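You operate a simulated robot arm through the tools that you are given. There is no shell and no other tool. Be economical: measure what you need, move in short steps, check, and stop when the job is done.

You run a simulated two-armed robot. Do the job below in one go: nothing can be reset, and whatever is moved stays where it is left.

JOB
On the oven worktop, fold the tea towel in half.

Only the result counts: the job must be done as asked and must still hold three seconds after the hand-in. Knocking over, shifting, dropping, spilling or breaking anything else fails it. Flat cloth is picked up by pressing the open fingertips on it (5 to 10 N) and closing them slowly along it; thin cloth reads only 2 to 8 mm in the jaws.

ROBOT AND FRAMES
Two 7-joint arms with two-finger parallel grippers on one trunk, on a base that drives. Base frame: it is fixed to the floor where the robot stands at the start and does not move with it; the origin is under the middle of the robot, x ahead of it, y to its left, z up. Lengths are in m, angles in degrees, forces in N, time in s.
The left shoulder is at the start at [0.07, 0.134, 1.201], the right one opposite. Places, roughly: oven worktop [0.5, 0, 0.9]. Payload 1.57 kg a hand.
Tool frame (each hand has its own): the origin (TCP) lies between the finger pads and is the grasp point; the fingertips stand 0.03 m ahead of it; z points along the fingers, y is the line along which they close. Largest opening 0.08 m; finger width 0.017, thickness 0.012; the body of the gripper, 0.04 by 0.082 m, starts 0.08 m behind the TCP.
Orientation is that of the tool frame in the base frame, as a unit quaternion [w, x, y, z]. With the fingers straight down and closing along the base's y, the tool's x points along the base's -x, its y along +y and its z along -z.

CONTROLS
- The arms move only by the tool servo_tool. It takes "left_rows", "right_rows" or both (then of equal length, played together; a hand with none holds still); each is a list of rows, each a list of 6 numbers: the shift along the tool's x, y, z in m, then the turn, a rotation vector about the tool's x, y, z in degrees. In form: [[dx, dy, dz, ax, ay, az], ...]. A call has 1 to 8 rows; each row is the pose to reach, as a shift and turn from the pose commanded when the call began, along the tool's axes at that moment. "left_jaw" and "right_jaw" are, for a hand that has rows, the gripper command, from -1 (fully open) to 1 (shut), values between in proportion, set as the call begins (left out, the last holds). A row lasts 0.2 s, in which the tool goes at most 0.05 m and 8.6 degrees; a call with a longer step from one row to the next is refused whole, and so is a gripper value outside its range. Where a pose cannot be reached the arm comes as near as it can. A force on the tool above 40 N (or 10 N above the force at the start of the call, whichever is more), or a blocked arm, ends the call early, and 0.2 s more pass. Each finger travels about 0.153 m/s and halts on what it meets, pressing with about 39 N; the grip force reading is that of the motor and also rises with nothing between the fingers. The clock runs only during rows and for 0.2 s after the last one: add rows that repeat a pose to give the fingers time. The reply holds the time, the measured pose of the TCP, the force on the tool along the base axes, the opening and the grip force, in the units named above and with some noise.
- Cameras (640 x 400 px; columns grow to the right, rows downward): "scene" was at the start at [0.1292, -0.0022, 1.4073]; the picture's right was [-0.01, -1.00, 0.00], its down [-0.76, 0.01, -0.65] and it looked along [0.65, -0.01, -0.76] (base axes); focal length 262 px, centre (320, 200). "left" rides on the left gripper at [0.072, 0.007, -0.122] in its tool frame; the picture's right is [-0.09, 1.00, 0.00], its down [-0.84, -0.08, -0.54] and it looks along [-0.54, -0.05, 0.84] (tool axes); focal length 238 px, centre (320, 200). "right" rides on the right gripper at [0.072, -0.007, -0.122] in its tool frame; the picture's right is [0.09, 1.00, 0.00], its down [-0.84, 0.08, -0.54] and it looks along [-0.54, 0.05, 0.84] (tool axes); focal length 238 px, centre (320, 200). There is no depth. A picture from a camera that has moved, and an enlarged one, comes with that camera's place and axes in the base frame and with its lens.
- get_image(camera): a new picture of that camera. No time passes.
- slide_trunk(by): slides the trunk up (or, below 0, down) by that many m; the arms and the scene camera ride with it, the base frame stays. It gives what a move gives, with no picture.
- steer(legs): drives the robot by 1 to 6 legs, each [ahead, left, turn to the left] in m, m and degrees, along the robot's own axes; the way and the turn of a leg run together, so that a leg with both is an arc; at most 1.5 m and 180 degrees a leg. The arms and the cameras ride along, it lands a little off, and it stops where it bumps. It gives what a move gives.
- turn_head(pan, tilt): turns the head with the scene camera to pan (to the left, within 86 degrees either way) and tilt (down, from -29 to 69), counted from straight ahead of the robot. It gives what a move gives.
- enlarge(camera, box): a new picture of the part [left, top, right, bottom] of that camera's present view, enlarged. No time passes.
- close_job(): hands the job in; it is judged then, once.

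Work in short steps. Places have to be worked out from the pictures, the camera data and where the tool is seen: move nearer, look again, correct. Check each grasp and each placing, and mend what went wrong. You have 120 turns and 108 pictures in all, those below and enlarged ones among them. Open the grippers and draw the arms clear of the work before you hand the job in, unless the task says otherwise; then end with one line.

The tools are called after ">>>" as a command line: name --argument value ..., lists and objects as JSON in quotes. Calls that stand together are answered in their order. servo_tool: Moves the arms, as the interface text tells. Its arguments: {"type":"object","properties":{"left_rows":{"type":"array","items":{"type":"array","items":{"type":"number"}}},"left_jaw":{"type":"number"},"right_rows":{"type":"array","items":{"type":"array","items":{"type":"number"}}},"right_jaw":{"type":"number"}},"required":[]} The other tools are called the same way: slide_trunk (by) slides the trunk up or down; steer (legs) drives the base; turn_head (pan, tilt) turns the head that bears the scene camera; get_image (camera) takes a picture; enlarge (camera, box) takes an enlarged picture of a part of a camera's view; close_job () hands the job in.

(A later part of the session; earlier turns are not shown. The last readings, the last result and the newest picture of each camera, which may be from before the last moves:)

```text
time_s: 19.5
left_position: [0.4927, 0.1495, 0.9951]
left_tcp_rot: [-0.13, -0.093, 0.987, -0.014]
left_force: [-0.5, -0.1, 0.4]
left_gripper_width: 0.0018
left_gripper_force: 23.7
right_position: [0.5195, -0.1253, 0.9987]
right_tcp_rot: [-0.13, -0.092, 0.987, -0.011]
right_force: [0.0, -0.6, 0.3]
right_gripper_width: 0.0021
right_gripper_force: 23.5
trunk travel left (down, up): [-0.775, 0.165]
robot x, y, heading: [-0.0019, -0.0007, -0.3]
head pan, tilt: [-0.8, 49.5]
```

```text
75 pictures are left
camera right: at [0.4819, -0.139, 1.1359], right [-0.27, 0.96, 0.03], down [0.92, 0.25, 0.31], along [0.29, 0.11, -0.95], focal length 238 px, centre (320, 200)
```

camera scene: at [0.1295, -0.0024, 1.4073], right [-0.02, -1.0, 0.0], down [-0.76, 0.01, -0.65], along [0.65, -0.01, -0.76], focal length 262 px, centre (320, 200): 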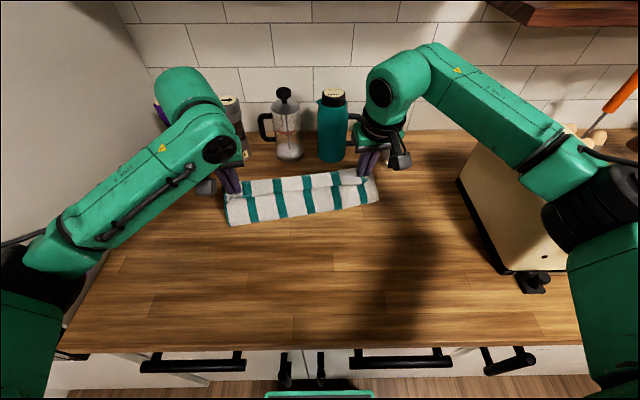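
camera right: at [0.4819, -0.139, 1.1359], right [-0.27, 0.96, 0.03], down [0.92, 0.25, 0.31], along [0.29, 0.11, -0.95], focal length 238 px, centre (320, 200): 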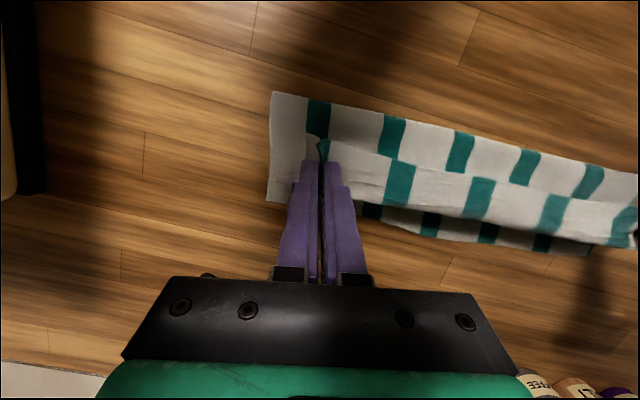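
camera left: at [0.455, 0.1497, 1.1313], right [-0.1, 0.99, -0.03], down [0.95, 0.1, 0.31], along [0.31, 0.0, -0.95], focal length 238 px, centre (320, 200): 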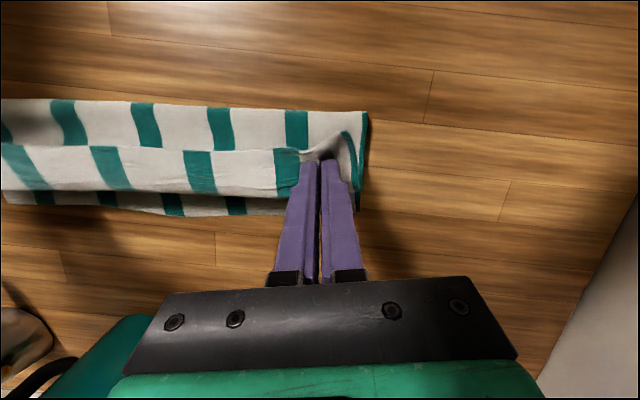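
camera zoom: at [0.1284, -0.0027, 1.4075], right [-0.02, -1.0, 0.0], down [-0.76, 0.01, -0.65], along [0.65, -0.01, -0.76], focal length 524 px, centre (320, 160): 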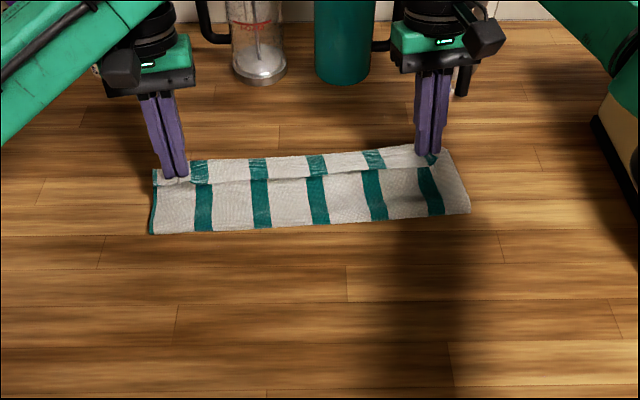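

The bottom layer stayed put; its far edge is still at about 0.54. The hem flap curls back at the grip, with the cloth bulging ahead. I move about 4.5 cm further forward and lower onto the far edge.

>>> servo_tool --left_rows '[[-0.016, 0, 0.001, 0, 0, 0], [-0.0316, 0, 0.0019, 0, 0, 0], [-0.0512, 0, 0.0173, 0, 0, 0], [-0.0552, 0, 0.0318, 0, 0, 0], [-0.0552, 0, 0.0318, 0, 0, 0]]' --right_rows '[[-0.016, 0, 0.001, 0, 0, 0], [-0.0316, 0, 0.0019, 0, 0, 0], [-0.0512, 0, 0.0173, 0, 0, 0], [-0.0552, 0, 0.0345, 0, 0, 0], [-0.0552, 0, 0.0345, 0, 0, 0]]'

>>> get_image --camera "left"

>>> get_image --camera "right"

>>> enlarge --camera "scene" --box '[160, 120, 480, 320]'

```text
time_s: 20.7
left_position: [0.5376, 0.1582, 0.9498]
left_tcp_rot: [-0.129, -0.094, 0.987, -0.015]
left_force: [0.3, -0.5, -0.2]
left_gripper_width: 0.0014
left_gripper_force: 23.0
right_position: [0.5282, -0.1152, 0.9577]
right_tcp_rot: [-0.13, -0.09, 0.987, -0.011]
right_force: [0.3, -0.5, -0.2]
right_gripper_width: 0.002
right_gripper_force: 23.9
right hand out of reach, approached as far as the arm can: row 1, 2, 3, 4, 5
trunk travel left (down, up): [-0.775, 0.165]
robot x, y, heading: [0.0022, 0.0006, -0.1]
head pan, tilt: [-0.8, 49.5]
```

```text
74 pictures are left
camera left: at [0.5004, 0.159, 1.0856], right [-0.1, 0.99, -0.03], down [0.95, 0.1, 0.31], along [0.31, 0.01, -0.95], focal length 238 px, centre (320, 200)
```

left: 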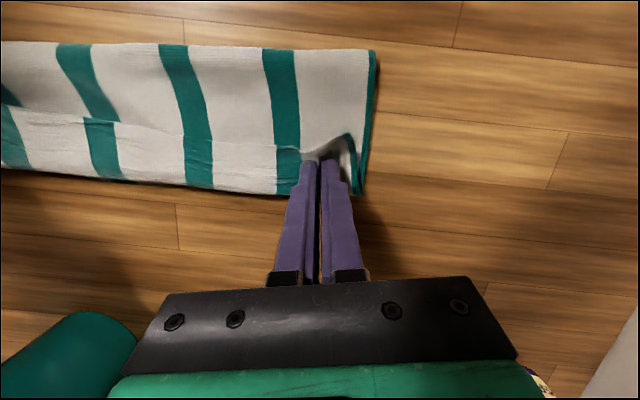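

```text
73 pictures are left
camera right: at [0.4911, -0.1288, 1.0946], right [-0.27, 0.96, 0.03], down [0.92, 0.25, 0.31], along [0.29, 0.11, -0.95], focal length 238 px, centre (320, 200)
```

right: 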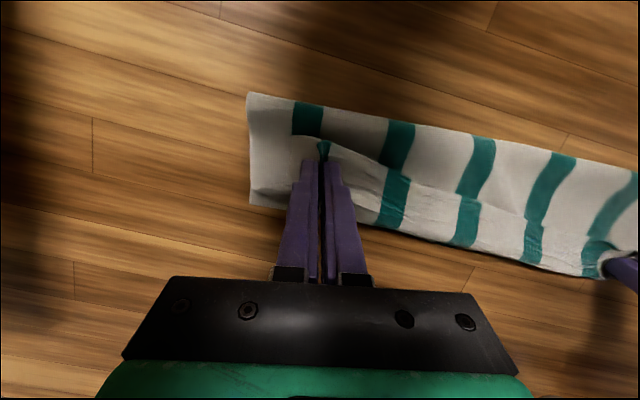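

```text
2.00 times, centred on (320, 220) of scene
camera zoom: at [0.1291, -0.0027, 1.4074], right [-0.02, -1.0, 0.0], down [-0.76, 0.01, -0.65], along [0.65, -0.01, -0.76], focal length 524 px, centre (320, 160)
```

zoom: 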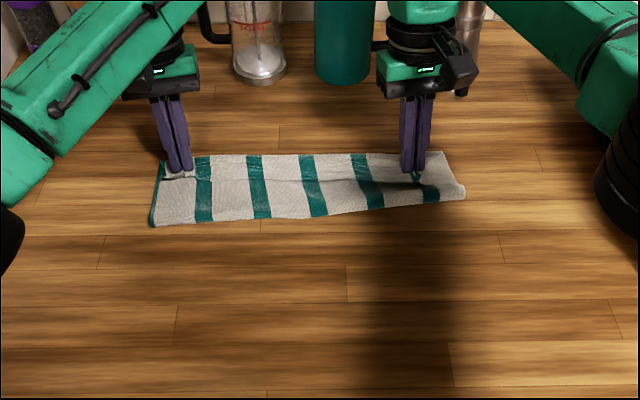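

The right hand ran out of reach with the back tilt. I bring it to vertical and move its tip about 3 cm further forward, with the left hand holding.

>>> servo_tool --right_rows '[[-0.006, 0, -0.002, 0, -4, 0], [-0.012, 0, -0.004, 0, -8, 0], [-0.018, 0, -0.006, 0, -12, 0], [-0.0246, 0, -0.0066, 0, -15, 0], [-0.0246, 0, -0.0066, 0, -15, 0]]'

>>> get_image --camera "right"

>>> enlarge --camera "scene" --box '[220, 150, 420, 275]'

```text
time_s: 21.9
left_position: [0.5395, 0.1578, 0.9497]
left_tcp_rot: [-0.13, -0.094, 0.987, -0.015]
left_force: [-0.6, -0.2, 0.8]
left_gripper_width: 0.0014
left_gripper_force: 23.7
right_position: [0.5539, -0.1111, 0.9556]
right_tcp_rot: [0.001, -0.092, 0.996, 0.001]
right_force: [-0.1, -0.4, -0.2]
right_gripper_width: 0.0021
right_gripper_force: 23.5
trunk travel left (down, up): [-0.775, 0.165]
robot x, y, heading: [0.0034, 0.0017, -0.1]
head pan, tilt: [-0.8, 49.5]
```

```text
71 pictures are left
camera right: at [0.4841, -0.1306, 1.0784], right [-0.27, 0.96, 0.0], down [0.81, 0.23, 0.54], along [0.52, 0.15, -0.84], focal length 238 px, centre (320, 200)
```

right: 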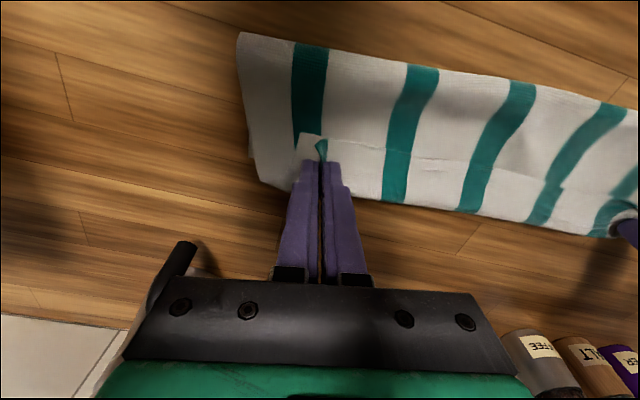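

```text
3.20 times, centred on (320, 212) of scene
camera zoom: at [0.1299, -0.0023, 1.4073], right [-0.02, -1.0, 0.0], down [-0.76, 0.01, -0.65], along [0.65, -0.01, -0.76], focal length 838 px, centre (320, 160)
```

zoom: 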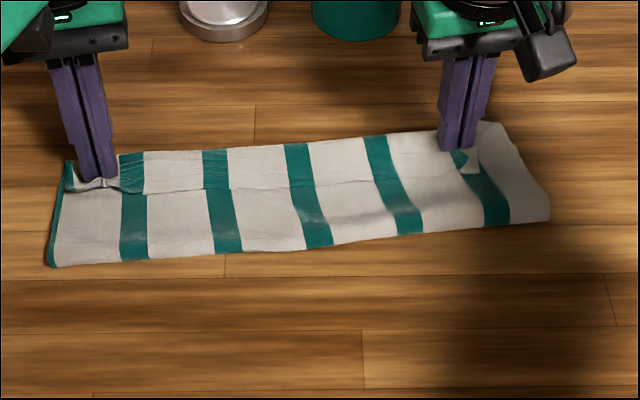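

The hem lies over the far edge. I open both grippers gently and lift straight up to see how the cloth settles.

>>> servo_tool --left_rows '[[0, 0, 0, 0, 0, 0], [0, 0, 0, 0, 0, 0], [0, 0, -0.015, 0, 0, 0], [0, 0, -0.04, 0, 0, 0], [0, 0, -0.07, 0, 0, 0], [0, 0, -0.07, 0, 0, 0]]' --right_rows '[[0, 0, 0, 0, 0, 0], [0, 0, 0, 0, 0, 0], [0, 0, -0.015, 0, 0, 0], [0, 0, -0.04, 0, 0, 0], [0, 0, -0.07, 0, 0, 0], [0, 0, -0.07, 0, 0, 0]]' --left_jaw 0.5 --right_jaw 0.5

>>> get_image --camera "left"

>>> get_image --camera "right"

>>> enlarge --camera "scene" --box '[220, 150, 420, 275]'

```text
time_s: 23.3
left_position: [0.5566, 0.163, 1.0185]
left_tcp_rot: [-0.13, -0.095, 0.987, -0.015]
left_force: [-0.3, -0.1, -0.3]
left_gripper_width: 0.0201
left_gripper_force: 0.1
right_position: [0.5546, -0.1098, 1.0243]
right_tcp_rot: [-0.001, -0.093, 0.996, 0.002]
right_force: [0.1, -0.1, -1.1]
right_gripper_width: 0.0201
right_gripper_force: 0.1
trunk travel left (down, up): [-0.775, 0.165]
robot x, y, heading: [-0.0021, -0.001, 0.0]
head pan, tilt: [-0.8, 49.5]
```

```text
69 pictures are left
camera left: at [0.5192, 0.1639, 1.1543], right [-0.1, 0.99, -0.03], down [0.95, 0.1, 0.31], along [0.31, 0.0, -0.95], focal length 238 px, centre (320, 200)
```

left: 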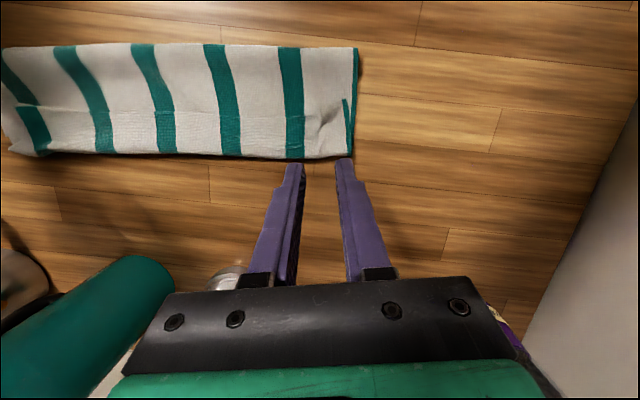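

```text
68 pictures are left
camera right: at [0.4857, -0.1307, 1.1473], right [-0.27, 0.96, 0.0], down [0.81, 0.23, 0.54], along [0.52, 0.15, -0.84], focal length 238 px, centre (320, 200)
```

right: 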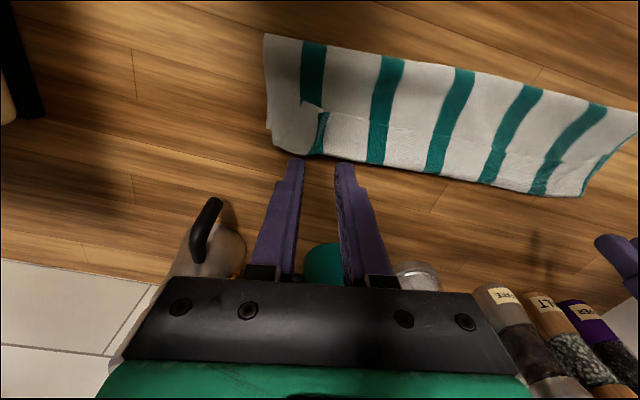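

```text
3.20 times, centred on (320, 212) of scene
camera zoom: at [0.1304, -0.0024, 1.4072], right [-0.02, -1.0, 0.0], down [-0.76, 0.01, -0.65], along [0.65, -0.01, -0.76], focal length 838 px, centre (320, 160)
```

zoom: 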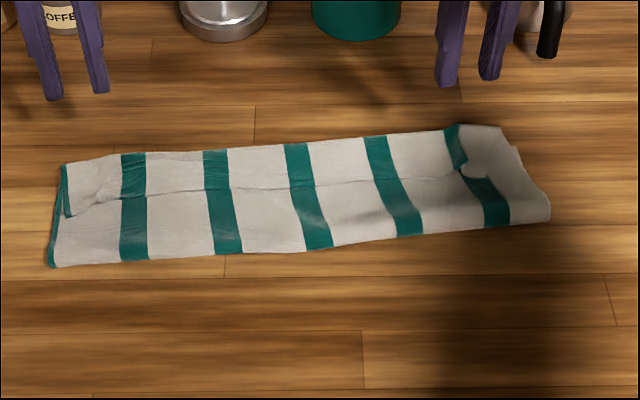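

The fold is there, but about 4 cm of hem has curled back on top and the fold line sits about 3 cm too far forward. I'll re-grip right at the hem, closing perpendicular to it, so it doesn't curl. First I back off, straighten the hands, and take a clear look.

>>> servo_tool --left_rows '[[0.021, 0.015, -0.0013, 0, -5, 0], [0.042, 0.03, -0.003, 0, -10, 0], [0.063, 0.045, -0.004, 0, -15, 0], [0.1, 0.06, -0.004, 0, -15, 0], [0.1, 0.06, -0.004, 0, -15, 0]]' --right_rows '[[0.02, -0.015, -0.007, 0, 0, 0], [0.04, -0.03, -0.014, 0, 0, 0], [0.06, -0.045, -0.02, 0, 0, 0], [0.1, -0.06, -0.02, 0, 0, 0], [0.1, -0.06, -0.02, 0, 0, 0]]'

>>> enlarge --camera "scene" --box '[220, 150, 420, 275]'

```text
time_s: 24.5
left_position: [0.4509, 0.2027, 1.0467]
left_tcp_rot: [0.001, -0.095, 0.995, -0.002]
left_force: [-0.3, 0.5, 0.3]
left_gripper_width: 0.0199
left_gripper_force: 0.2
right_position: [0.4676, -0.1895, 1.0435]
right_tcp_rot: [-0.001, -0.092, 0.996, 0.0]
right_force: [-0.4, 0.4, 0.7]
right_gripper_width: 0.02
right_gripper_force: 0.1
trunk travel left (down, up): [-0.775, 0.165]
robot x, y, heading: [0.0018, -0.001, 0.1]
head pan, tilt: [-0.8, 49.5]
```

```text
3.20 times, centred on (320, 212) of scene
camera zoom: at [0.1314, -0.0023, 1.4071], right [-0.02, -1.0, 0.0], down [-0.76, 0.01, -0.65], along [0.65, -0.01, -0.76], focal length 838 px, centre (320, 160)
```

zoom: 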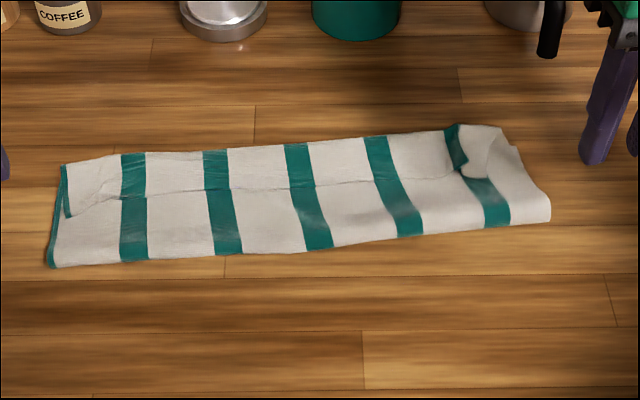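

The hem is at x≈0.513 (left) and 0.541 (right), folded back about 4.7 cm; the front fold is at 0.463–0.495. I turn both hands about 90° so they close across the hem.

>>> servo_tool --left_rows '[[0, 0, 0, 0, 0, 8.5], [0, 0, 0, 0, 0, 17], [0, 0, 0, 0, 0, 25.5], [0, 0, 0, 0, 0, 34], [0, 0, 0, 0, 0, 42.5], [0, 0, 0, 0, 0, 51], [0, 0, 0, 0, 0, 59.5], [0, 0, 0, 0, 0, 68]]' --right_rows '[[0, 0, 0, 0, 0, -8.5], [0, 0, 0, 0, 0, -17], [0, 0, 0, 0, 0, -25.5], [0, 0, 0, 0, 0, -34], [0, 0, 0, 0, 0, -42.5], [0, 0, 0, 0, 0, -51], [0, 0, 0, 0, 0, -59.5], [0, 0, 0, 0, 0, -68]]' --left_jaw 0.1 --right_jaw 0.1

>>> servo_tool --left_rows '[[0, 0, 0, 0, 0, 8.5], [0, 0, 0, 0, 0, 17], [0, 0, 0, 0, 0, 26], [0, 0, 0, 0, 0, 26]]' --right_rows '[[0, 0, 0, 0, 0, -8.5], [0, 0, 0, 0, 0, -17], [0, 0, 0, 0, 0, -18.5], [0, 0, 0, 0, 0, -18.5]]'

>>> get_image --camera "scene"

```text
time_s: 26.3
left_position: [0.4531, 0.2042, 1.048]
left_tcp_rot: [0.001, 0.481, 0.877, -0.001]
left_force: [-0.6, 0.1, -0.3]
left_gripper_width: 0.0363
left_gripper_force: 0.1
right_position: [0.2984, -0.0772, 1.0681]
right_tcp_rot: [0.035, -0.592, 0.805, -0.024]
right_force: [-0.4, 1.0, 0.7]
right_gripper_width: 0.0362
right_gripper_force: 0.1
right hand out of reach, approached as far as the arm can: row 3, 4, 5, 6, 7, 8
trunk travel left (down, up): [-0.775, 0.165]
robot x, y, heading: [0.0001, 0.0027, -0.1]
head pan, tilt: [-0.8, 49.5]
```

```text
refused: row 3 steps farther than a row can; nothing moved
```

```text
65 pictures are left
camera scene: at [0.1311, -0.0022, 1.4071], right [-0.02, -1.0, 0.0], down [-0.76, 0.01, -0.65], along [0.65, -0.01, -0.76], focal length 262 px, centre (320, 200)
```

scene: 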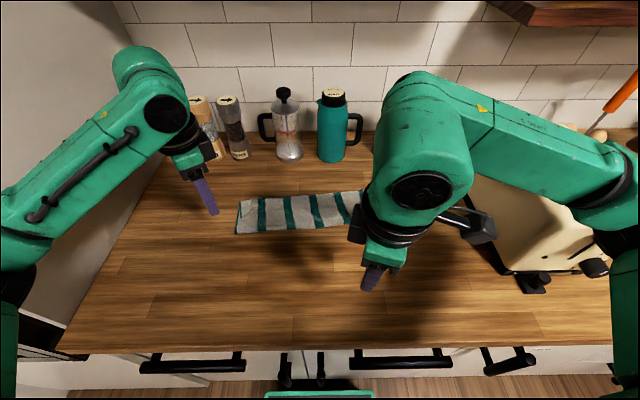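

The left turned fine, but the right hand hit a joint limit and drifted toward me. I move it back out over the towel while keeping its present turn, to see if this orientation is usable there.

>>> servo_tool --right_rows '[[0.001, -0.035, 0, 0, 0, 0], [0.002, -0.07, 0, 0, 0, 0], [0.003, -0.105, 0, 0, 0, 0], [0.004, -0.14, 0, 0, 0, 0], [0.005, -0.175, 0, 0, 0, 0], [0.007, -0.21, 0, 0, 0, 0], [0.007, -0.21, 0, 0, 0, 0]]' --left_rows '[[0, 0, 0, 0, 0, 5], [0, 0, 0, 0, 0, 10], [0, 0, 0, 0, 0, 15], [0, 0, 0, 0, 0, 20], [0, 0, 0, 0, 0, 25], [0, 0, 0, 0, 0, 26], [0, 0, 0, 0, 0, 26]]'

```text
time_s: 27.9
left_position: [0.4507, 0.2039, 1.0472]
left_tcp_rot: [0.002, 0.664, 0.748, 0.0]
left_force: [0.1, 0.8, 0.1]
left_gripper_width: 0.036
left_gripper_force: 0.0
right_position: [0.2984, -0.077, 1.0688]
right_tcp_rot: [0.036, -0.591, 0.805, -0.023]
right_force: [0.1, -0.4, -1.1]
right_gripper_width: 0.0363
right_gripper_force: 0.0
right hand out of reach, approached as far as the arm can: row 1, 2, 3, 4, 5, 6, 7
trunk travel left (down, up): [-0.775, 0.165]
robot x, y, heading: [0.0001, -0.0016, 0.1]
head pan, tilt: [-0.8, 49.5]
```

The right hand is stuck in that orientation, so I rotate it back and continue the other way.

>>> servo_tool --right_rows '[[0, 0, 0, 0, 0, 8.5], [0, -0.01, -0.004, 0, 0, 17], [0, -0.02, -0.008, 0, 0, 25.5], [0, -0.04, -0.01, 0, 0, 34], [0, -0.06, -0.01, 0, 0, 42.5], [0, -0.08, -0.01, 0, 0, 51], [0, -0.1, -0.01, 0, 0, 59.5], [0, -0.12, -0.01, 0, 0, 68]]'

```text
time_s: 29.7
left_position: [0.4519, 0.2027, 1.0468]
left_tcp_rot: [0.002, 0.663, 0.749, -0.001]
left_force: [0.6, 0.8, -0.3]
left_gripper_width: 0.0362
left_gripper_force: 0.2
right_position: [0.4194, -0.1152, 1.0851]
right_tcp_rot: [0.043, -0.038, 0.998, 0.001]
right_force: [0.2, 0.4, -1.0]
right_gripper_width: 0.0359
right_gripper_force: 0.1
trunk travel left (down, up): [-0.775, 0.165]
robot x, y, heading: [0.0008, 0.0019, 0.1]
head pan, tilt: [-0.8, 49.5]
```

>>> servo_tool --right_rows '[[-0.01, -0.01, 0, 0, 4.9, 4.4], [-0.02, -0.02, 0, 0, 4.9, 4.4]]'

>>> servo_tool --right_rows '[[0, 0, 0, 0, 0, 8.5], [0, 0, 0, 0, 0, 17], [0, 0, 0, 0, 0, 25.5], [0, 0, 0, 0, 0, 34], [0, 0, 0, 0, 0, 42.5], [0, 0, 0, 0, 0, 51], [0, 0, 0, 0, 0, 59.5], [0, 0, 0, 0, 0, 68]]'

```text
time_s: 30.3
left_position: [0.4512, 0.2033, 1.0467]
left_tcp_rot: [0.002, 0.664, 0.748, 0.0]
left_force: [0.1, -0.6, 0.2]
left_gripper_width: 0.0361
left_gripper_force: 0.1
right_position: [0.4405, -0.1338, 1.0888]
right_tcp_rot: [-0.001, -0.001, 1.0, 0.0]
right_force: [0.5, -0.3, 0.1]
right_gripper_width: 0.0358
right_gripper_force: 0.0
trunk travel left (down, up): [-0.775, 0.165]
robot x, y, heading: [-0.0014, -0.0006, -0.1]
head pan, tilt: [-0.8, 49.5]
```

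```text
time_s: 32.1
left_position: [0.4507, 0.2024, 1.048]
left_tcp_rot: [0.002, 0.663, 0.748, 0.0]
left_force: [-0.2, -1.0, 0.3]
left_gripper_width: 0.036
left_gripper_force: 0.1
right_position: [0.4412, -0.1342, 1.0891]
right_tcp_rot: [0.001, 0.56, 0.829, 0.001]
right_force: [0.1, -0.7, -0.2]
right_gripper_width: 0.0359
right_gripper_force: 0.1
trunk travel left (down, up): [-0.775, 0.165]
robot x, y, heading: [0.0004, -0.0002, -0.1]
head pan, tilt: [-0.8, 49.5]
```

The other direction works. I finish the right hand's turn and bring both hands above their hem points.

>>> servo_tool --left_rows '[[-0.011, 0.0136, 0.013, 0, 0, 0], [-0.022, 0.027, 0.026, 0, 0, 0], [-0.033, 0.041, 0.039, 0, 0, 0], [-0.044, 0.054, 0.052, 0, 0, 0], [-0.0555, 0.068, 0.065, 0, 0, 0], [-0.0555, 0.068, 0.065, 0, 0, 0]]' --right_rows '[[0.0006, 0.024, 0.02, 0, 0, 3], [0.0012, 0.048, 0.04, 0, 0, 6], [0.002, 0.072, 0.06, 0, 0, 9], [0.003, 0.097, 0.085, 0, 0, 12], [0.0034, 0.122, 0.106, 0, 0, 15], [0.0034, 0.122, 0.106, 0, 0, 15]]'

>>> get_image --camera "left"

>>> get_image --camera "right"

>>> enlarge --camera "scene" --box '[220, 150, 420, 275]'

```text
time_s: 33.5
left_position: [0.5235, 0.1555, 0.9838]
left_tcp_rot: [0.002, 0.664, 0.748, -0.001]
left_force: [0.2, 0.0, 1.1]
left_gripper_width: 0.0358
left_gripper_force: 0.1
right_position: [0.5517, -0.0853, 0.9829]
right_tcp_rot: [0.0, 0.662, 0.75, 0.001]
right_force: [-0.6, -0.4, 0.7]
right_gripper_width: 0.0358
right_gripper_force: 0.0
trunk travel left (down, up): [-0.775, 0.165]
robot x, y, heading: [-0.0013, -0.0013, -0.2]
head pan, tilt: [-0.8, 49.5]
```

```text
64 pictures are left
camera left: at [0.5226, 0.2291, 1.1047], right [1.0, 0.03, 0.0], down [0.02, -0.84, 0.54], along [0.02, -0.54, -0.84], focal length 238 px, centre (320, 200)
```

left: 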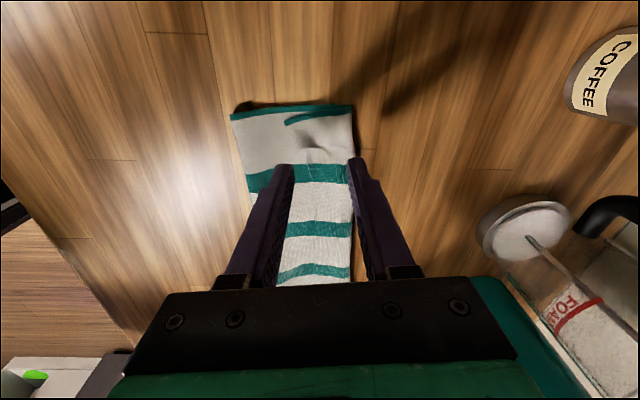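

```text
63 pictures are left
camera right: at [0.5354, -0.0148, 1.106], right [0.98, 0.21, 0.0], down [0.18, -0.82, 0.54], along [0.12, -0.53, -0.84], focal length 238 px, centre (320, 200)
```

right: 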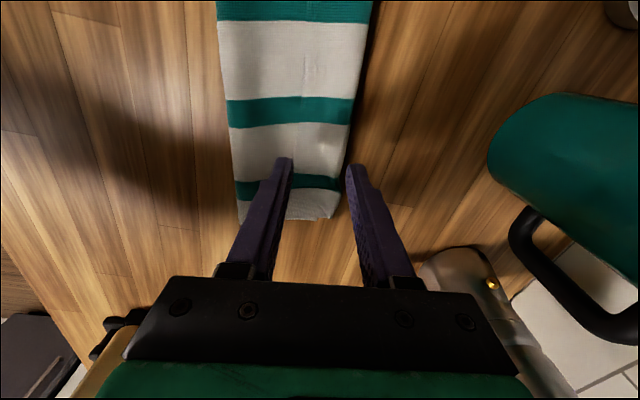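

```text
3.20 times, centred on (320, 212) of scene
camera zoom: at [0.1287, -0.0025, 1.4074], right [-0.02, -1.0, 0.0], down [-0.76, 0.01, -0.65], along [0.65, -0.01, -0.76], focal length 838 px, centre (320, 160)
```

zoom: 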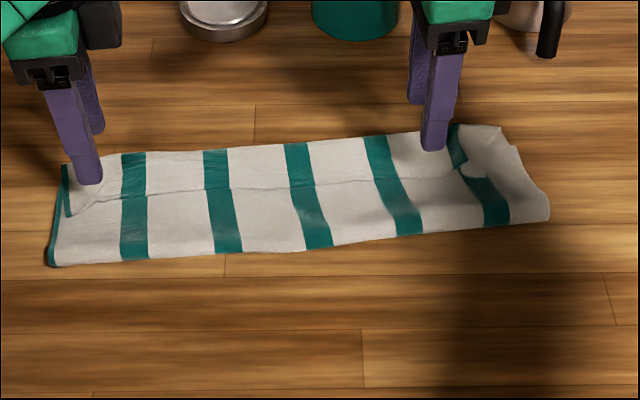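

I need to see the hem line precisely near each finger, so I enlarge both hand views.

>>> enlarge --camera "left" --box '[210, 80, 402, 200]'

>>> enlarge --camera "right" --box '[210, 110, 402, 230]'

```text
3.33 times, centred on (306, 140) of left
camera zoom: at [0.5226, 0.2291, 1.1047], right [1.0, 0.03, 0.0], down [0.02, -0.84, 0.54], along [0.02, -0.54, -0.84], focal length 794 px, centre (367, 400)
```

zoom: 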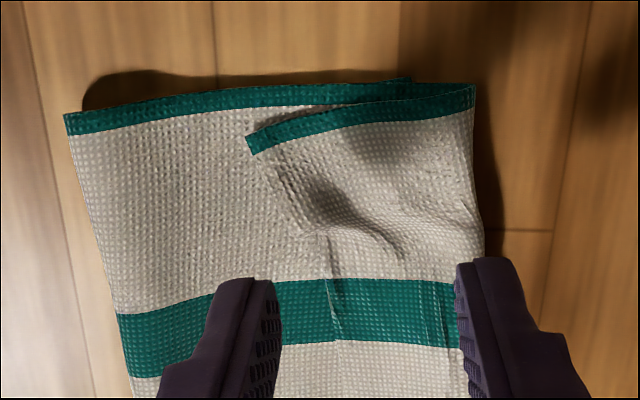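

```text
3.33 times, centred on (306, 170) of right
camera zoom: at [0.5354, -0.0148, 1.106], right [0.98, 0.21, 0.0], down [0.18, -0.82, 0.54], along [0.12, -0.53, -0.84], focal length 794 px, centre (367, 300)
```

zoom: 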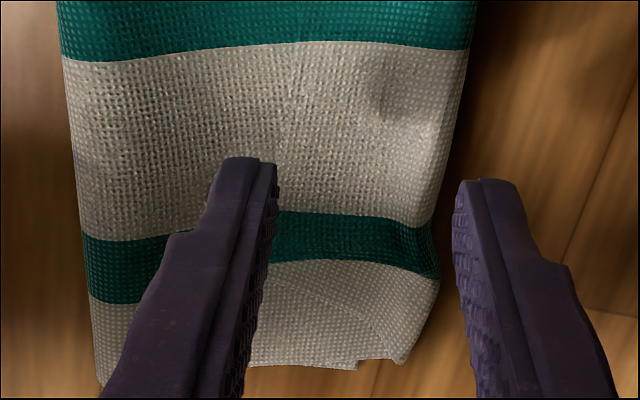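

>>> enlarge --camera "right" --box '[230, 100, 342, 170]'

>>> enlarge --camera "scene" --box '[330, 175, 410, 225]'

```text
5.71 times, centred on (286, 135) of right
camera zoom: at [0.5354, -0.0148, 1.106], right [0.98, 0.21, 0.0], down [0.18, -0.82, 0.54], along [0.12, -0.53, -0.84], focal length 1362 px, centre (514, 571)
```

zoom: 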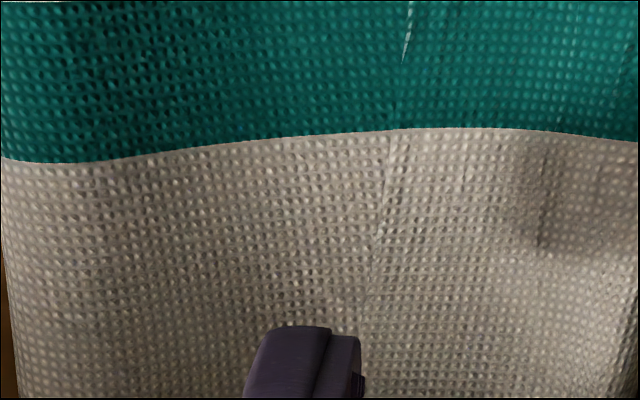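

```text
8.00 times, centred on (370, 200) of scene
camera zoom: at [0.1287, -0.0025, 1.4074], right [-0.02, -1.0, 0.0], down [-0.76, 0.01, -0.65], along [0.65, -0.01, -0.76], focal length 2094 px, centre (-80, 200)
```

zoom: 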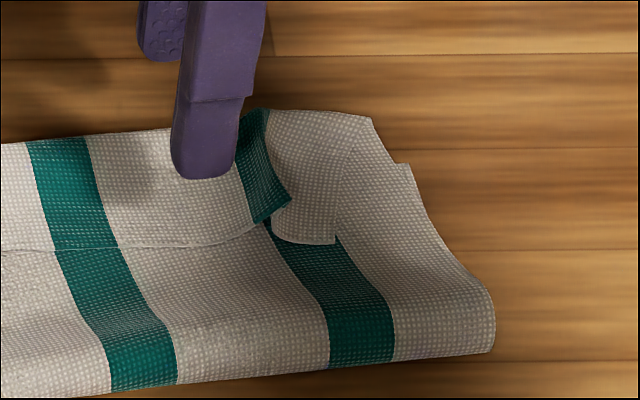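

The hem is clear: the left finger position is right, and the right hand needs to go 1 cm back. I narrow to 30 mm and lower both to just above contact.

>>> servo_tool --left_rows '[[0, 0, 0.012, 0, 0, 0], [0, 0, 0.024, 0, 0, 0], [0, 0, 0.034, 0, 0, 0], [0, 0, 0.034, 0, 0, 0]]' --right_rows '[[0, -0.01, 0.012, 0, 0, 0], [0, -0.01, 0.024, 0, 0, 0], [0, -0.01, 0.034, 0, 0, 0], [0, -0.01, 0.034, 0, 0, 0]]' --left_jaw 0.25 --right_jaw 0.25

>>> enlarge --camera "left" --box '[210, 80, 402, 200]'

>>> enlarge --camera "right" --box '[210, 80, 402, 200]'

```text
time_s: 34.5
left_position: [0.525, 0.1553, 0.9508]
left_tcp_rot: [0.002, 0.664, 0.748, 0.0]
left_force: [-0.7, -0.1, 0.4]
left_gripper_width: 0.0299
left_gripper_force: 0.1
right_position: [0.5426, -0.0846, 0.9492]
right_tcp_rot: [0.0, 0.662, 0.749, 0.0]
right_force: [0.6, 0.5, -0.3]
right_gripper_width: 0.03
right_gripper_force: 0.0
trunk travel left (down, up): [-0.775, 0.165]
robot x, y, heading: [0.0042, -0.0017, 0.1]
head pan, tilt: [-0.8, 49.5]
```

```text
3.33 times, centred on (306, 140) of left
camera zoom: at [0.5232, 0.2289, 1.0714], right [1.0, 0.03, 0.0], down [0.02, -0.84, 0.55], along [0.02, -0.55, -0.84], focal length 794 px, centre (367, 400)
```

zoom: 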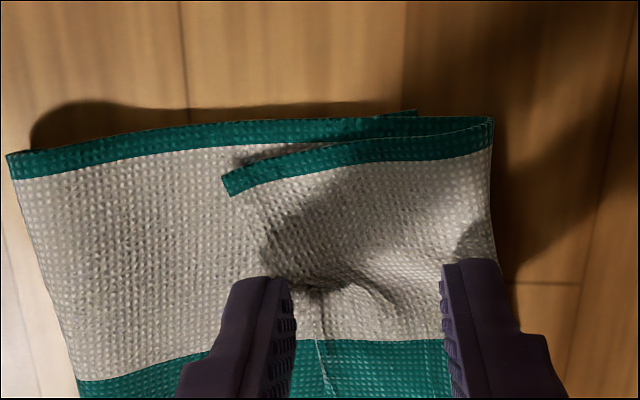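

```text
3.33 times, centred on (306, 140) of right
camera zoom: at [0.5263, -0.0148, 1.0715], right [0.98, 0.21, 0.0], down [0.18, -0.82, 0.54], along [0.12, -0.53, -0.84], focal length 794 px, centre (367, 400)
```

zoom: 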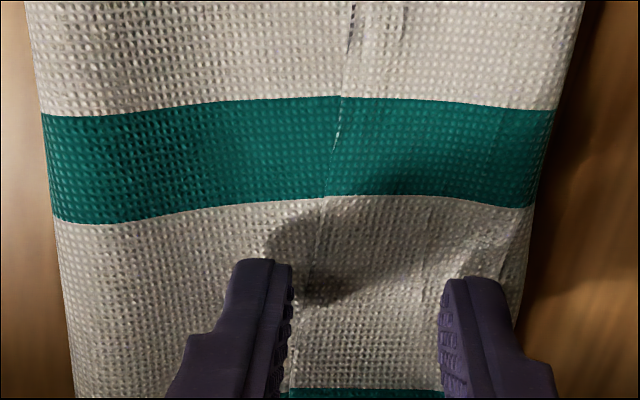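

Both hems sit just inside the near fingers. I lower gently to contact.

>>> servo_tool --left_rows '[[0, 0, 0.003, 0, 0, 0], [0, 0, 0.006, 0, 0, 0], [0, 0, 0.006, 0, 0, 0]]' --right_rows '[[0, 0, 0.003, 0, 0, 0], [0, 0, 0.006, 0, 0, 0], [0, 0, 0.006, 0, 0, 0]]'

```text
time_s: 35.3
left_position: [0.5245, 0.1548, 0.9438]
left_tcp_rot: [0.002, 0.663, 0.748, -0.001]
left_force: [0.9, 0.1, 0.4]
left_gripper_width: 0.0299
left_gripper_force: 0.0
right_position: [0.5436, -0.0857, 0.943]
right_tcp_rot: [0.001, 0.662, 0.75, 0.001]
right_force: [-0.1, -0.7, 4.5]
right_gripper_width: 0.03
right_gripper_force: 0.1
trunk travel left (down, up): [-0.775, 0.165]
robot x, y, heading: [0.003, 0.0009, -0.0]
head pan, tilt: [-0.8, 49.5]
```

Right is at 4.5 N and left is just off contact. I lower the left 2 mm and the right 0.3 mm.

>>> servo_tool --left_rows '[[0, 0, 0.002, 0, 0, 0], [0, 0, 0.002, 0, 0, 0]]' --right_rows '[[0, 0, 0.0003, 0, 0, 0], [0, 0, 0.0003, 0, 0, 0]]'

```text
time_s: 35.9
left_position: [0.5251, 0.1554, 0.9421]
left_tcp_rot: [0.002, 0.663, 0.748, 0.0]
left_force: [0.4, 0.0, 5.3]
left_gripper_width: 0.0298
left_gripper_force: 0.0
right_position: [0.5411, -0.0851, 0.9419]
right_tcp_rot: [0.0, 0.662, 0.75, 0.001]
right_force: [1.0, 0.4, 3.7]
right_gripper_width: 0.0301
right_gripper_force: 0.3
trunk travel left (down, up): [-0.775, 0.165]
robot x, y, heading: [0.0012, 0.0021, -0.1]
head pan, tilt: [-0.8, 49.5]
```

Contact is about 5 N. I close in steps while shifting the hands back, so the near finger stays still and the far finger drags the flap into it.

>>> servo_tool --left_rows '[[0, -0.005, 0, 0, 0, 0], [0, -0.005, 0, 0, 0, 0]]' --right_rows '[[0, -0.005, 0.0005, 0, 0, 0], [0, -0.005, 0.0005, 0, 0, 0]]' --left_jaw 0.5 --right_jaw 0.5

>>> servo_tool --left_rows '[[0, -0.005, 0.0003, 0, 0, 0], [0, -0.005, 0.0003, 0, 0, 0]]' --right_rows '[[0, -0.005, 0.0003, 0, 0, 0], [0, -0.005, 0.0003, 0, 0, 0]]' --left_jaw 0.75 --right_jaw 0.75

>>> servo_tool --left_rows '[[0, -0.004, 0, 0, 0, 0], [0, -0.004, 0, 0, 0, 0], [0, -0.004, 0, 0, 0, 0]]' --right_rows '[[0, -0.004, 0, 0, 0, 0], [0, -0.004, 0, 0, 0, 0], [0, -0.004, 0, 0, 0, 0]]' --left_jaw 1 --right_jaw 1

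>>> enlarge --camera "left" --box '[210, 80, 402, 200]'

>>> enlarge --camera "right" --box '[210, 80, 402, 200]'

>>> enlarge --camera "scene" --box '[220, 150, 420, 275]'

```text
time_s: 36.5
left_position: [0.5197, 0.1542, 0.9426]
left_tcp_rot: [0.004, 0.664, 0.748, 0.0]
left_force: [1.9, -0.3, 5.4]
left_gripper_width: 0.0203
left_gripper_force: 0.3
right_position: [0.5347, -0.085, 0.9423]
right_tcp_rot: [0.001, 0.661, 0.751, 0.001]
right_force: [-1.2, 0.2, 6.0]
right_gripper_width: 0.0191
right_gripper_force: 0.1
trunk travel left (down, up): [-0.775, 0.165]
robot x, y, heading: [-0.001, -0.0002, 0.1]
head pan, tilt: [-0.8, 49.5]
```

```text
time_s: 37.1
left_position: [0.5149, 0.1545, 0.9431]
left_tcp_rot: [0.004, 0.663, 0.749, 0.001]
left_force: [2.9, 0.2, 13.9]
left_gripper_width: 0.0068
left_gripper_force: 0.0
right_position: [0.532, -0.0871, 0.9413]
right_tcp_rot: [0.002, 0.662, 0.75, 0.0]
right_force: [-0.2, -0.4, 4.8]
right_gripper_width: 0.0109
right_gripper_force: 0.9
trunk travel left (down, up): [-0.775, 0.165]
robot x, y, heading: [0.0009, 0.0021, 0.2]
head pan, tilt: [-0.8, 49.5]
```

```text
time_s: 37.9
left_position: [0.51, 0.1532, 0.9419]
left_tcp_rot: [0.003, 0.663, 0.748, 0.001]
left_force: [3.9, 0.7, 17.1]
left_gripper_width: 0.0024
left_gripper_force: 23.3
right_position: [0.527, -0.0878, 0.9426]
right_tcp_rot: [0.001, 0.662, 0.75, 0.0]
right_force: [1.3, 0.8, 5.9]
right_gripper_width: 0.0031
right_gripper_force: 24.3
trunk travel left (down, up): [-0.775, 0.165]
robot x, y, heading: [-0.0018, -0.0013, -0.4]
head pan, tilt: [-0.8, 49.5]
```

```text
3.33 times, centred on (306, 140) of left
camera zoom: at [0.5087, 0.2267, 1.0637], right [1.0, 0.03, 0.01], down [0.02, -0.84, 0.55], along [0.02, -0.54, -0.84], focal length 794 px, centre (367, 400)
```

zoom: 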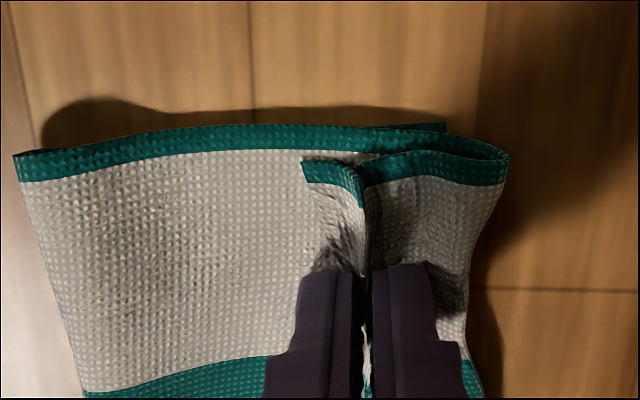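

```text
3.33 times, centred on (306, 140) of right
camera zoom: at [0.5104, -0.0162, 1.0654], right [0.98, 0.21, 0.0], down [0.18, -0.82, 0.54], along [0.12, -0.53, -0.84], focal length 794 px, centre (367, 400)
```

zoom: 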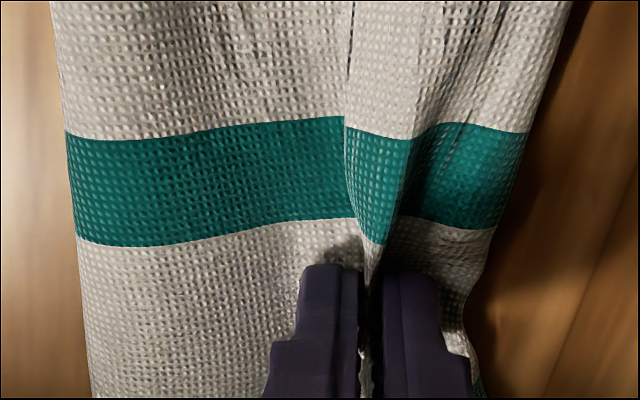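

```text
3.20 times, centred on (320, 212) of scene
camera zoom: at [0.1273, -0.0029, 1.4076], right [-0.02, -1.0, 0.0], down [-0.76, 0.01, -0.65], along [0.65, -0.01, -0.76], focal length 838 px, centre (320, 160)
```

zoom: 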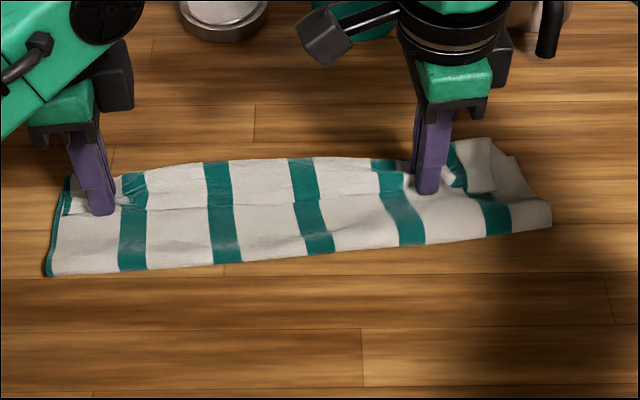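

Both hands now hold the hem right at its edge. I lift and carry it back over, to unroll the curl and let the fold line come back toward the middle.

>>> servo_tool --left_rows '[[0, 0, -0.03, 0, 0, 0], [0, -0.02, -0.06, 0, 0, 0], [0, -0.05, -0.075, 0, 0, 0], [0, -0.085, -0.075, 0, 0, 0], [0, -0.085, -0.075, 0, 0, 0]]' --right_rows '[[0, 0, -0.03, 0, 0, 0], [0, -0.02, -0.06, 0, 0, 0], [0, -0.05, -0.075, 0, 0, 0], [0, -0.085, -0.075, 0, 0, 0], [0, -0.085, -0.075, 0, 0, 0]]'

>>> enlarge --camera "scene" --box '[200, 140, 440, 290]'

>>> get_image --camera "left"

```text
time_s: 39.1
left_position: [0.4276, 0.1433, 1.0148]
left_tcp_rot: [0.001, 0.664, 0.748, 0.0]
left_force: [0.3, 0.4, 0.2]
left_gripper_width: 0.0025
left_gripper_force: 23.4
right_position: [0.4463, -0.098, 1.0159]
right_tcp_rot: [0.0, 0.662, 0.75, 0.0]
right_force: [0.7, 0.5, -0.6]
right_gripper_width: 0.0029
right_gripper_force: 24.1
trunk travel left (down, up): [-0.775, 0.165]
robot x, y, heading: [0.0026, -0.0045, -0.3]
head pan, tilt: [-0.8, 49.5]
```

```text
2.67 times, centred on (320, 215) of scene
camera zoom: at [0.1308, -0.0023, 1.4072], right [-0.02, -1.0, 0.0], down [-0.76, 0.01, -0.65], along [0.65, -0.01, -0.76], focal length 698 px, centre (320, 160)
```

zoom: 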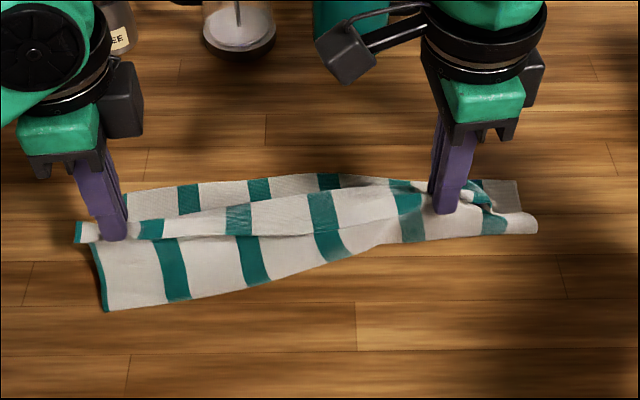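

```text
51 pictures are left
camera left: at [0.4255, 0.2171, 1.1359], right [1.0, 0.03, 0.0], down [0.02, -0.84, 0.54], along [0.02, -0.54, -0.84], focal length 238 px, centre (320, 200)
```

left: 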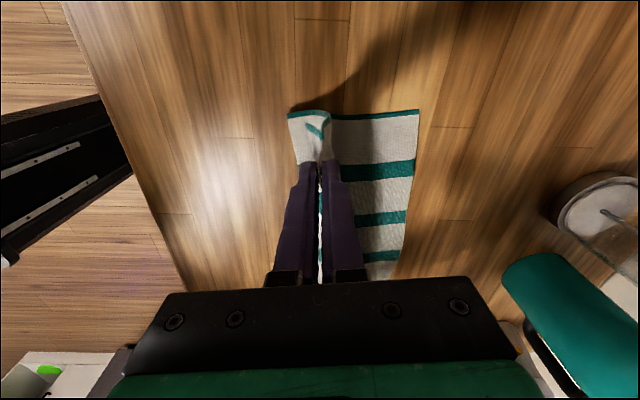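

The left has unrolled, but the right seems to hold two layers. I pull both hands back and down to flatten the towel, and will re-grip from flat right at the hem.

>>> servo_tool --left_rows '[[0, -0.02, 0.015, 0, 0, 0], [0, -0.04, 0.03, 0, 0, 0], [0, -0.06, 0.045, 0, 0, 0], [0, -0.08, 0.06, 0, 0, 0], [0, -0.095, 0.066, 0, 0, 0], [0, -0.095, 0.066, 0, 0, 0]]' --right_rows '[[0, -0.02, 0.015, 0, 0, 0], [0, -0.04, 0.03, 0, 0, 0], [0, -0.06, 0.045, 0, 0, 0], [0, -0.08, 0.06, 0, 0, 0], [0, -0.095, 0.066, 0, 0, 0], [0, -0.095, 0.066, 0, 0, 0]]'

>>> enlarge --camera "scene" --box '[180, 140, 460, 315]'

>>> get_image --camera "right"

```text
time_s: 40.5
left_position: [0.334, 0.1323, 0.9496]
left_tcp_rot: [0.002, 0.663, 0.748, 0.0]
left_force: [0.7, -0.5, 0.2]
left_gripper_width: 0.0024
left_gripper_force: 23.1
right_position: [0.3511, -0.1094, 0.9489]
right_tcp_rot: [0.0, 0.662, 0.749, 0.0]
right_force: [0.2, -0.2, 0.7]
right_gripper_width: 0.003
right_gripper_force: 24.1
trunk travel left (down, up): [-0.775, 0.165]
robot x, y, heading: [0.0013, 0.0017, -0.3]
head pan, tilt: [-0.8, 49.5]
```

```text
2.29 times, centred on (320, 228) of scene
camera zoom: at [0.1304, -0.0023, 1.4072], right [-0.02, -1.0, 0.0], down [-0.76, 0.01, -0.65], along [0.65, -0.01, -0.76], focal length 598 px, centre (320, 137)
```

zoom: 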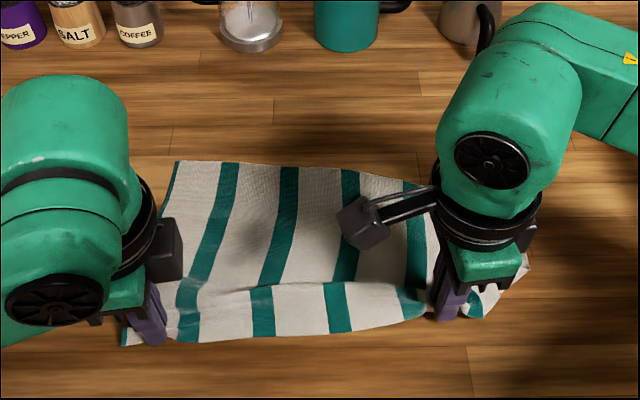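

```text
49 pictures are left
camera right: at [0.335, -0.0386, 1.0719], right [0.98, 0.21, 0.0], down [0.18, -0.82, 0.54], along [0.12, -0.53, -0.84], focal length 238 px, centre (320, 200)
```

right: 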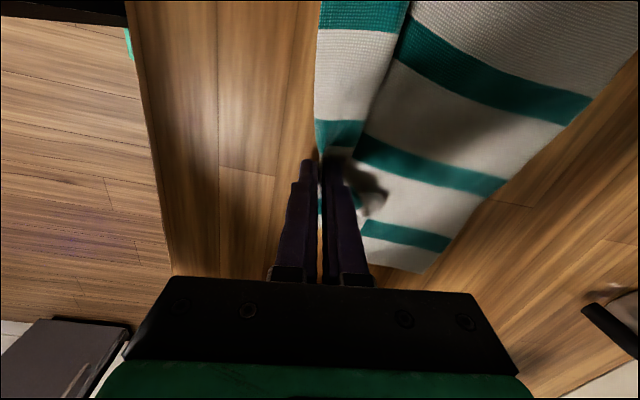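

At the right, the hand holds a tuck of two layers. I release the right hand only and lift it to see what is left there.

>>> servo_tool --right_rows '[[0, 0, 0, 0, 0, 0], [0, 0, 0, 0, 0, 0], [0, 0, -0.02, 0, 0, 0], [-0.03, 0, -0.05, 0, 0, 0], [-0.07, 0, -0.07, 0, 0, 0], [-0.11, 0, -0.08, 0, 0, 0], [-0.11, 0, -0.08, 0, 0, 0]]' --right_jaw 0.4

>>> enlarge --camera "scene" --box '[180, 150, 460, 325]'

```text
time_s: 42.1
left_position: [0.334, 0.133, 0.9491]
left_tcp_rot: [0.002, 0.663, 0.748, 0.0]
left_force: [-0.2, 0.4, -0.8]
left_gripper_width: 0.0018
left_gripper_force: 24.3
right_position: [0.3622, -0.2194, 1.0314]
right_tcp_rot: [0.0, 0.662, 0.749, 0.0]
right_force: [0.1, 0.2, 0.4]
right_gripper_width: 0.0238
right_gripper_force: 0.1
trunk travel left (down, up): [-0.775, 0.165]
robot x, y, heading: [0.0013, -0.0015, -0.1]
head pan, tilt: [-0.8, 49.5]
```

```text
2.29 times, centred on (320, 238) of scene
camera zoom: at [0.1302, -0.0017, 1.4073], right [-0.02, -1.0, 0.0], down [-0.76, 0.01, -0.65], along [0.65, -0.01, -0.76], focal length 598 px, centre (320, 114)
```

zoom: 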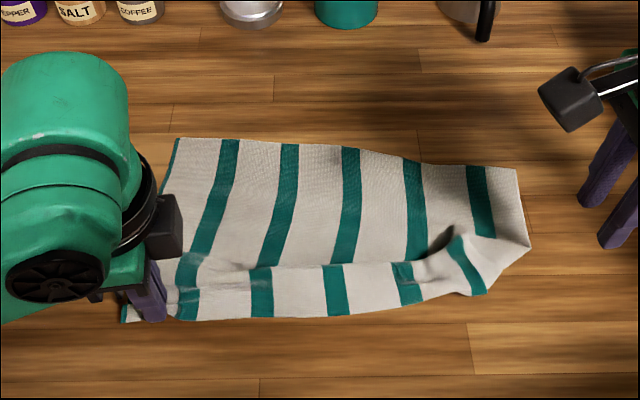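

>>> get_image --camera "left"

>>> enlarge --camera "scene" --box '[230, 230, 330, 293]'

```text
47 pictures are left
camera left: at [0.3324, 0.2064, 1.07], right [1.0, 0.03, 0.0], down [0.02, -0.84, 0.55], along [0.02, -0.55, -0.84], focal length 238 px, centre (320, 200)
```

left: 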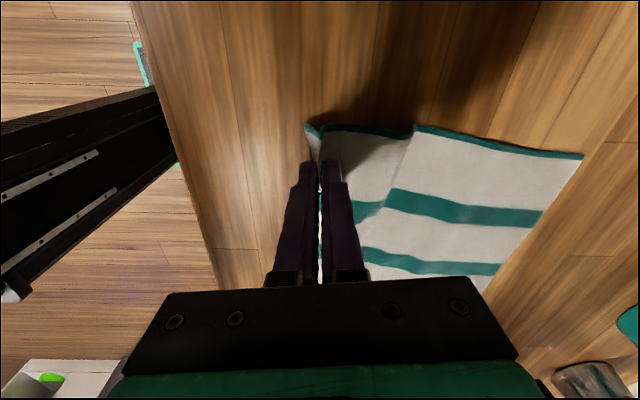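

```text
6.35 times, centred on (280, 262) of scene
camera zoom: at [0.1302, -0.0017, 1.4073], right [-0.02, -1.0, 0.0], down [-0.76, 0.01, -0.65], along [0.65, -0.01, -0.76], focal length 1662 px, centre (574, -190)
```

zoom: 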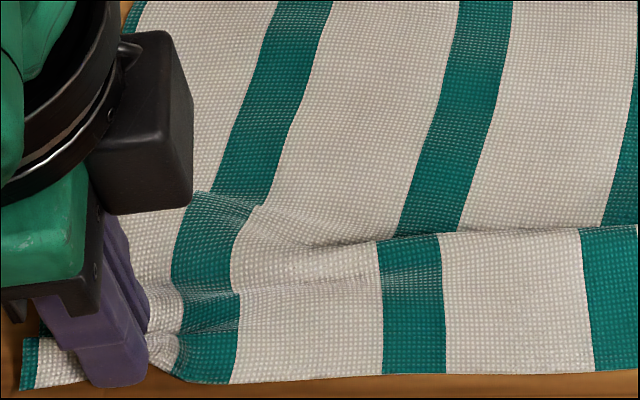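

The cloth has a Z-tuck, with the right far corner dragged back to x≈0.48. With the left still anchoring its corner, I place the right fingertips on the far right part to push it forward and open the tuck.

>>> servo_tool --right_rows '[[0.015, 0.03, 0, 0, 0, 0], [0.03, 0.06, 0, 0, 0, 0], [0.05, 0.085, 0.01, 0, 0, 0], [0.0585, 0.09, 0.04, 0, 0, 0], [0.0585, 0.09, 0.07, 0, 0, 0], [0.0585, 0.09, 0.082, 0, 0, 0], [0.0585, 0.09, 0.082, 0, 0, 0]]'

>>> get_image --camera "right"

```text
time_s: 43.7
left_position: [0.3339, 0.1324, 0.9498]
left_tcp_rot: [0.001, 0.664, 0.748, -0.001]
left_force: [-0.5, 0.1, 0.2]
left_gripper_width: 0.0022
left_gripper_force: 23.9
right_position: [0.4461, -0.148, 0.9481]
right_tcp_rot: [0.0, 0.662, 0.75, 0.001]
right_force: [-0.2, -0.7, 0.0]
right_gripper_width: 0.024
right_gripper_force: 0.1
trunk travel left (down, up): [-0.775, 0.165]
robot x, y, heading: [0.0014, -0.0009, -0.1]
head pan, tilt: [-0.8, 49.5]
```

```text
45 pictures are left
camera right: at [0.4291, -0.0783, 1.0697], right [0.98, 0.22, 0.0], down [0.18, -0.82, 0.54], along [0.12, -0.53, -0.84], focal length 238 px, centre (320, 200)
```

right: 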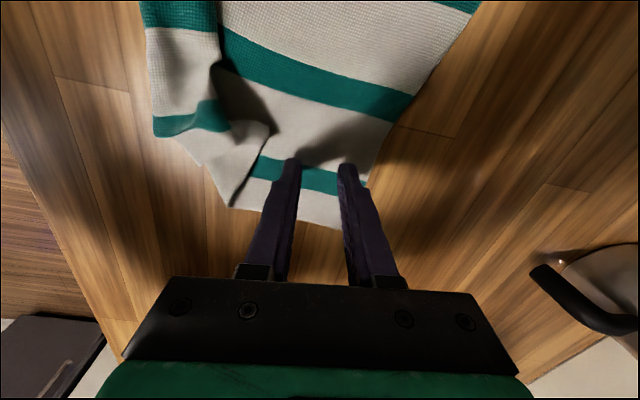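

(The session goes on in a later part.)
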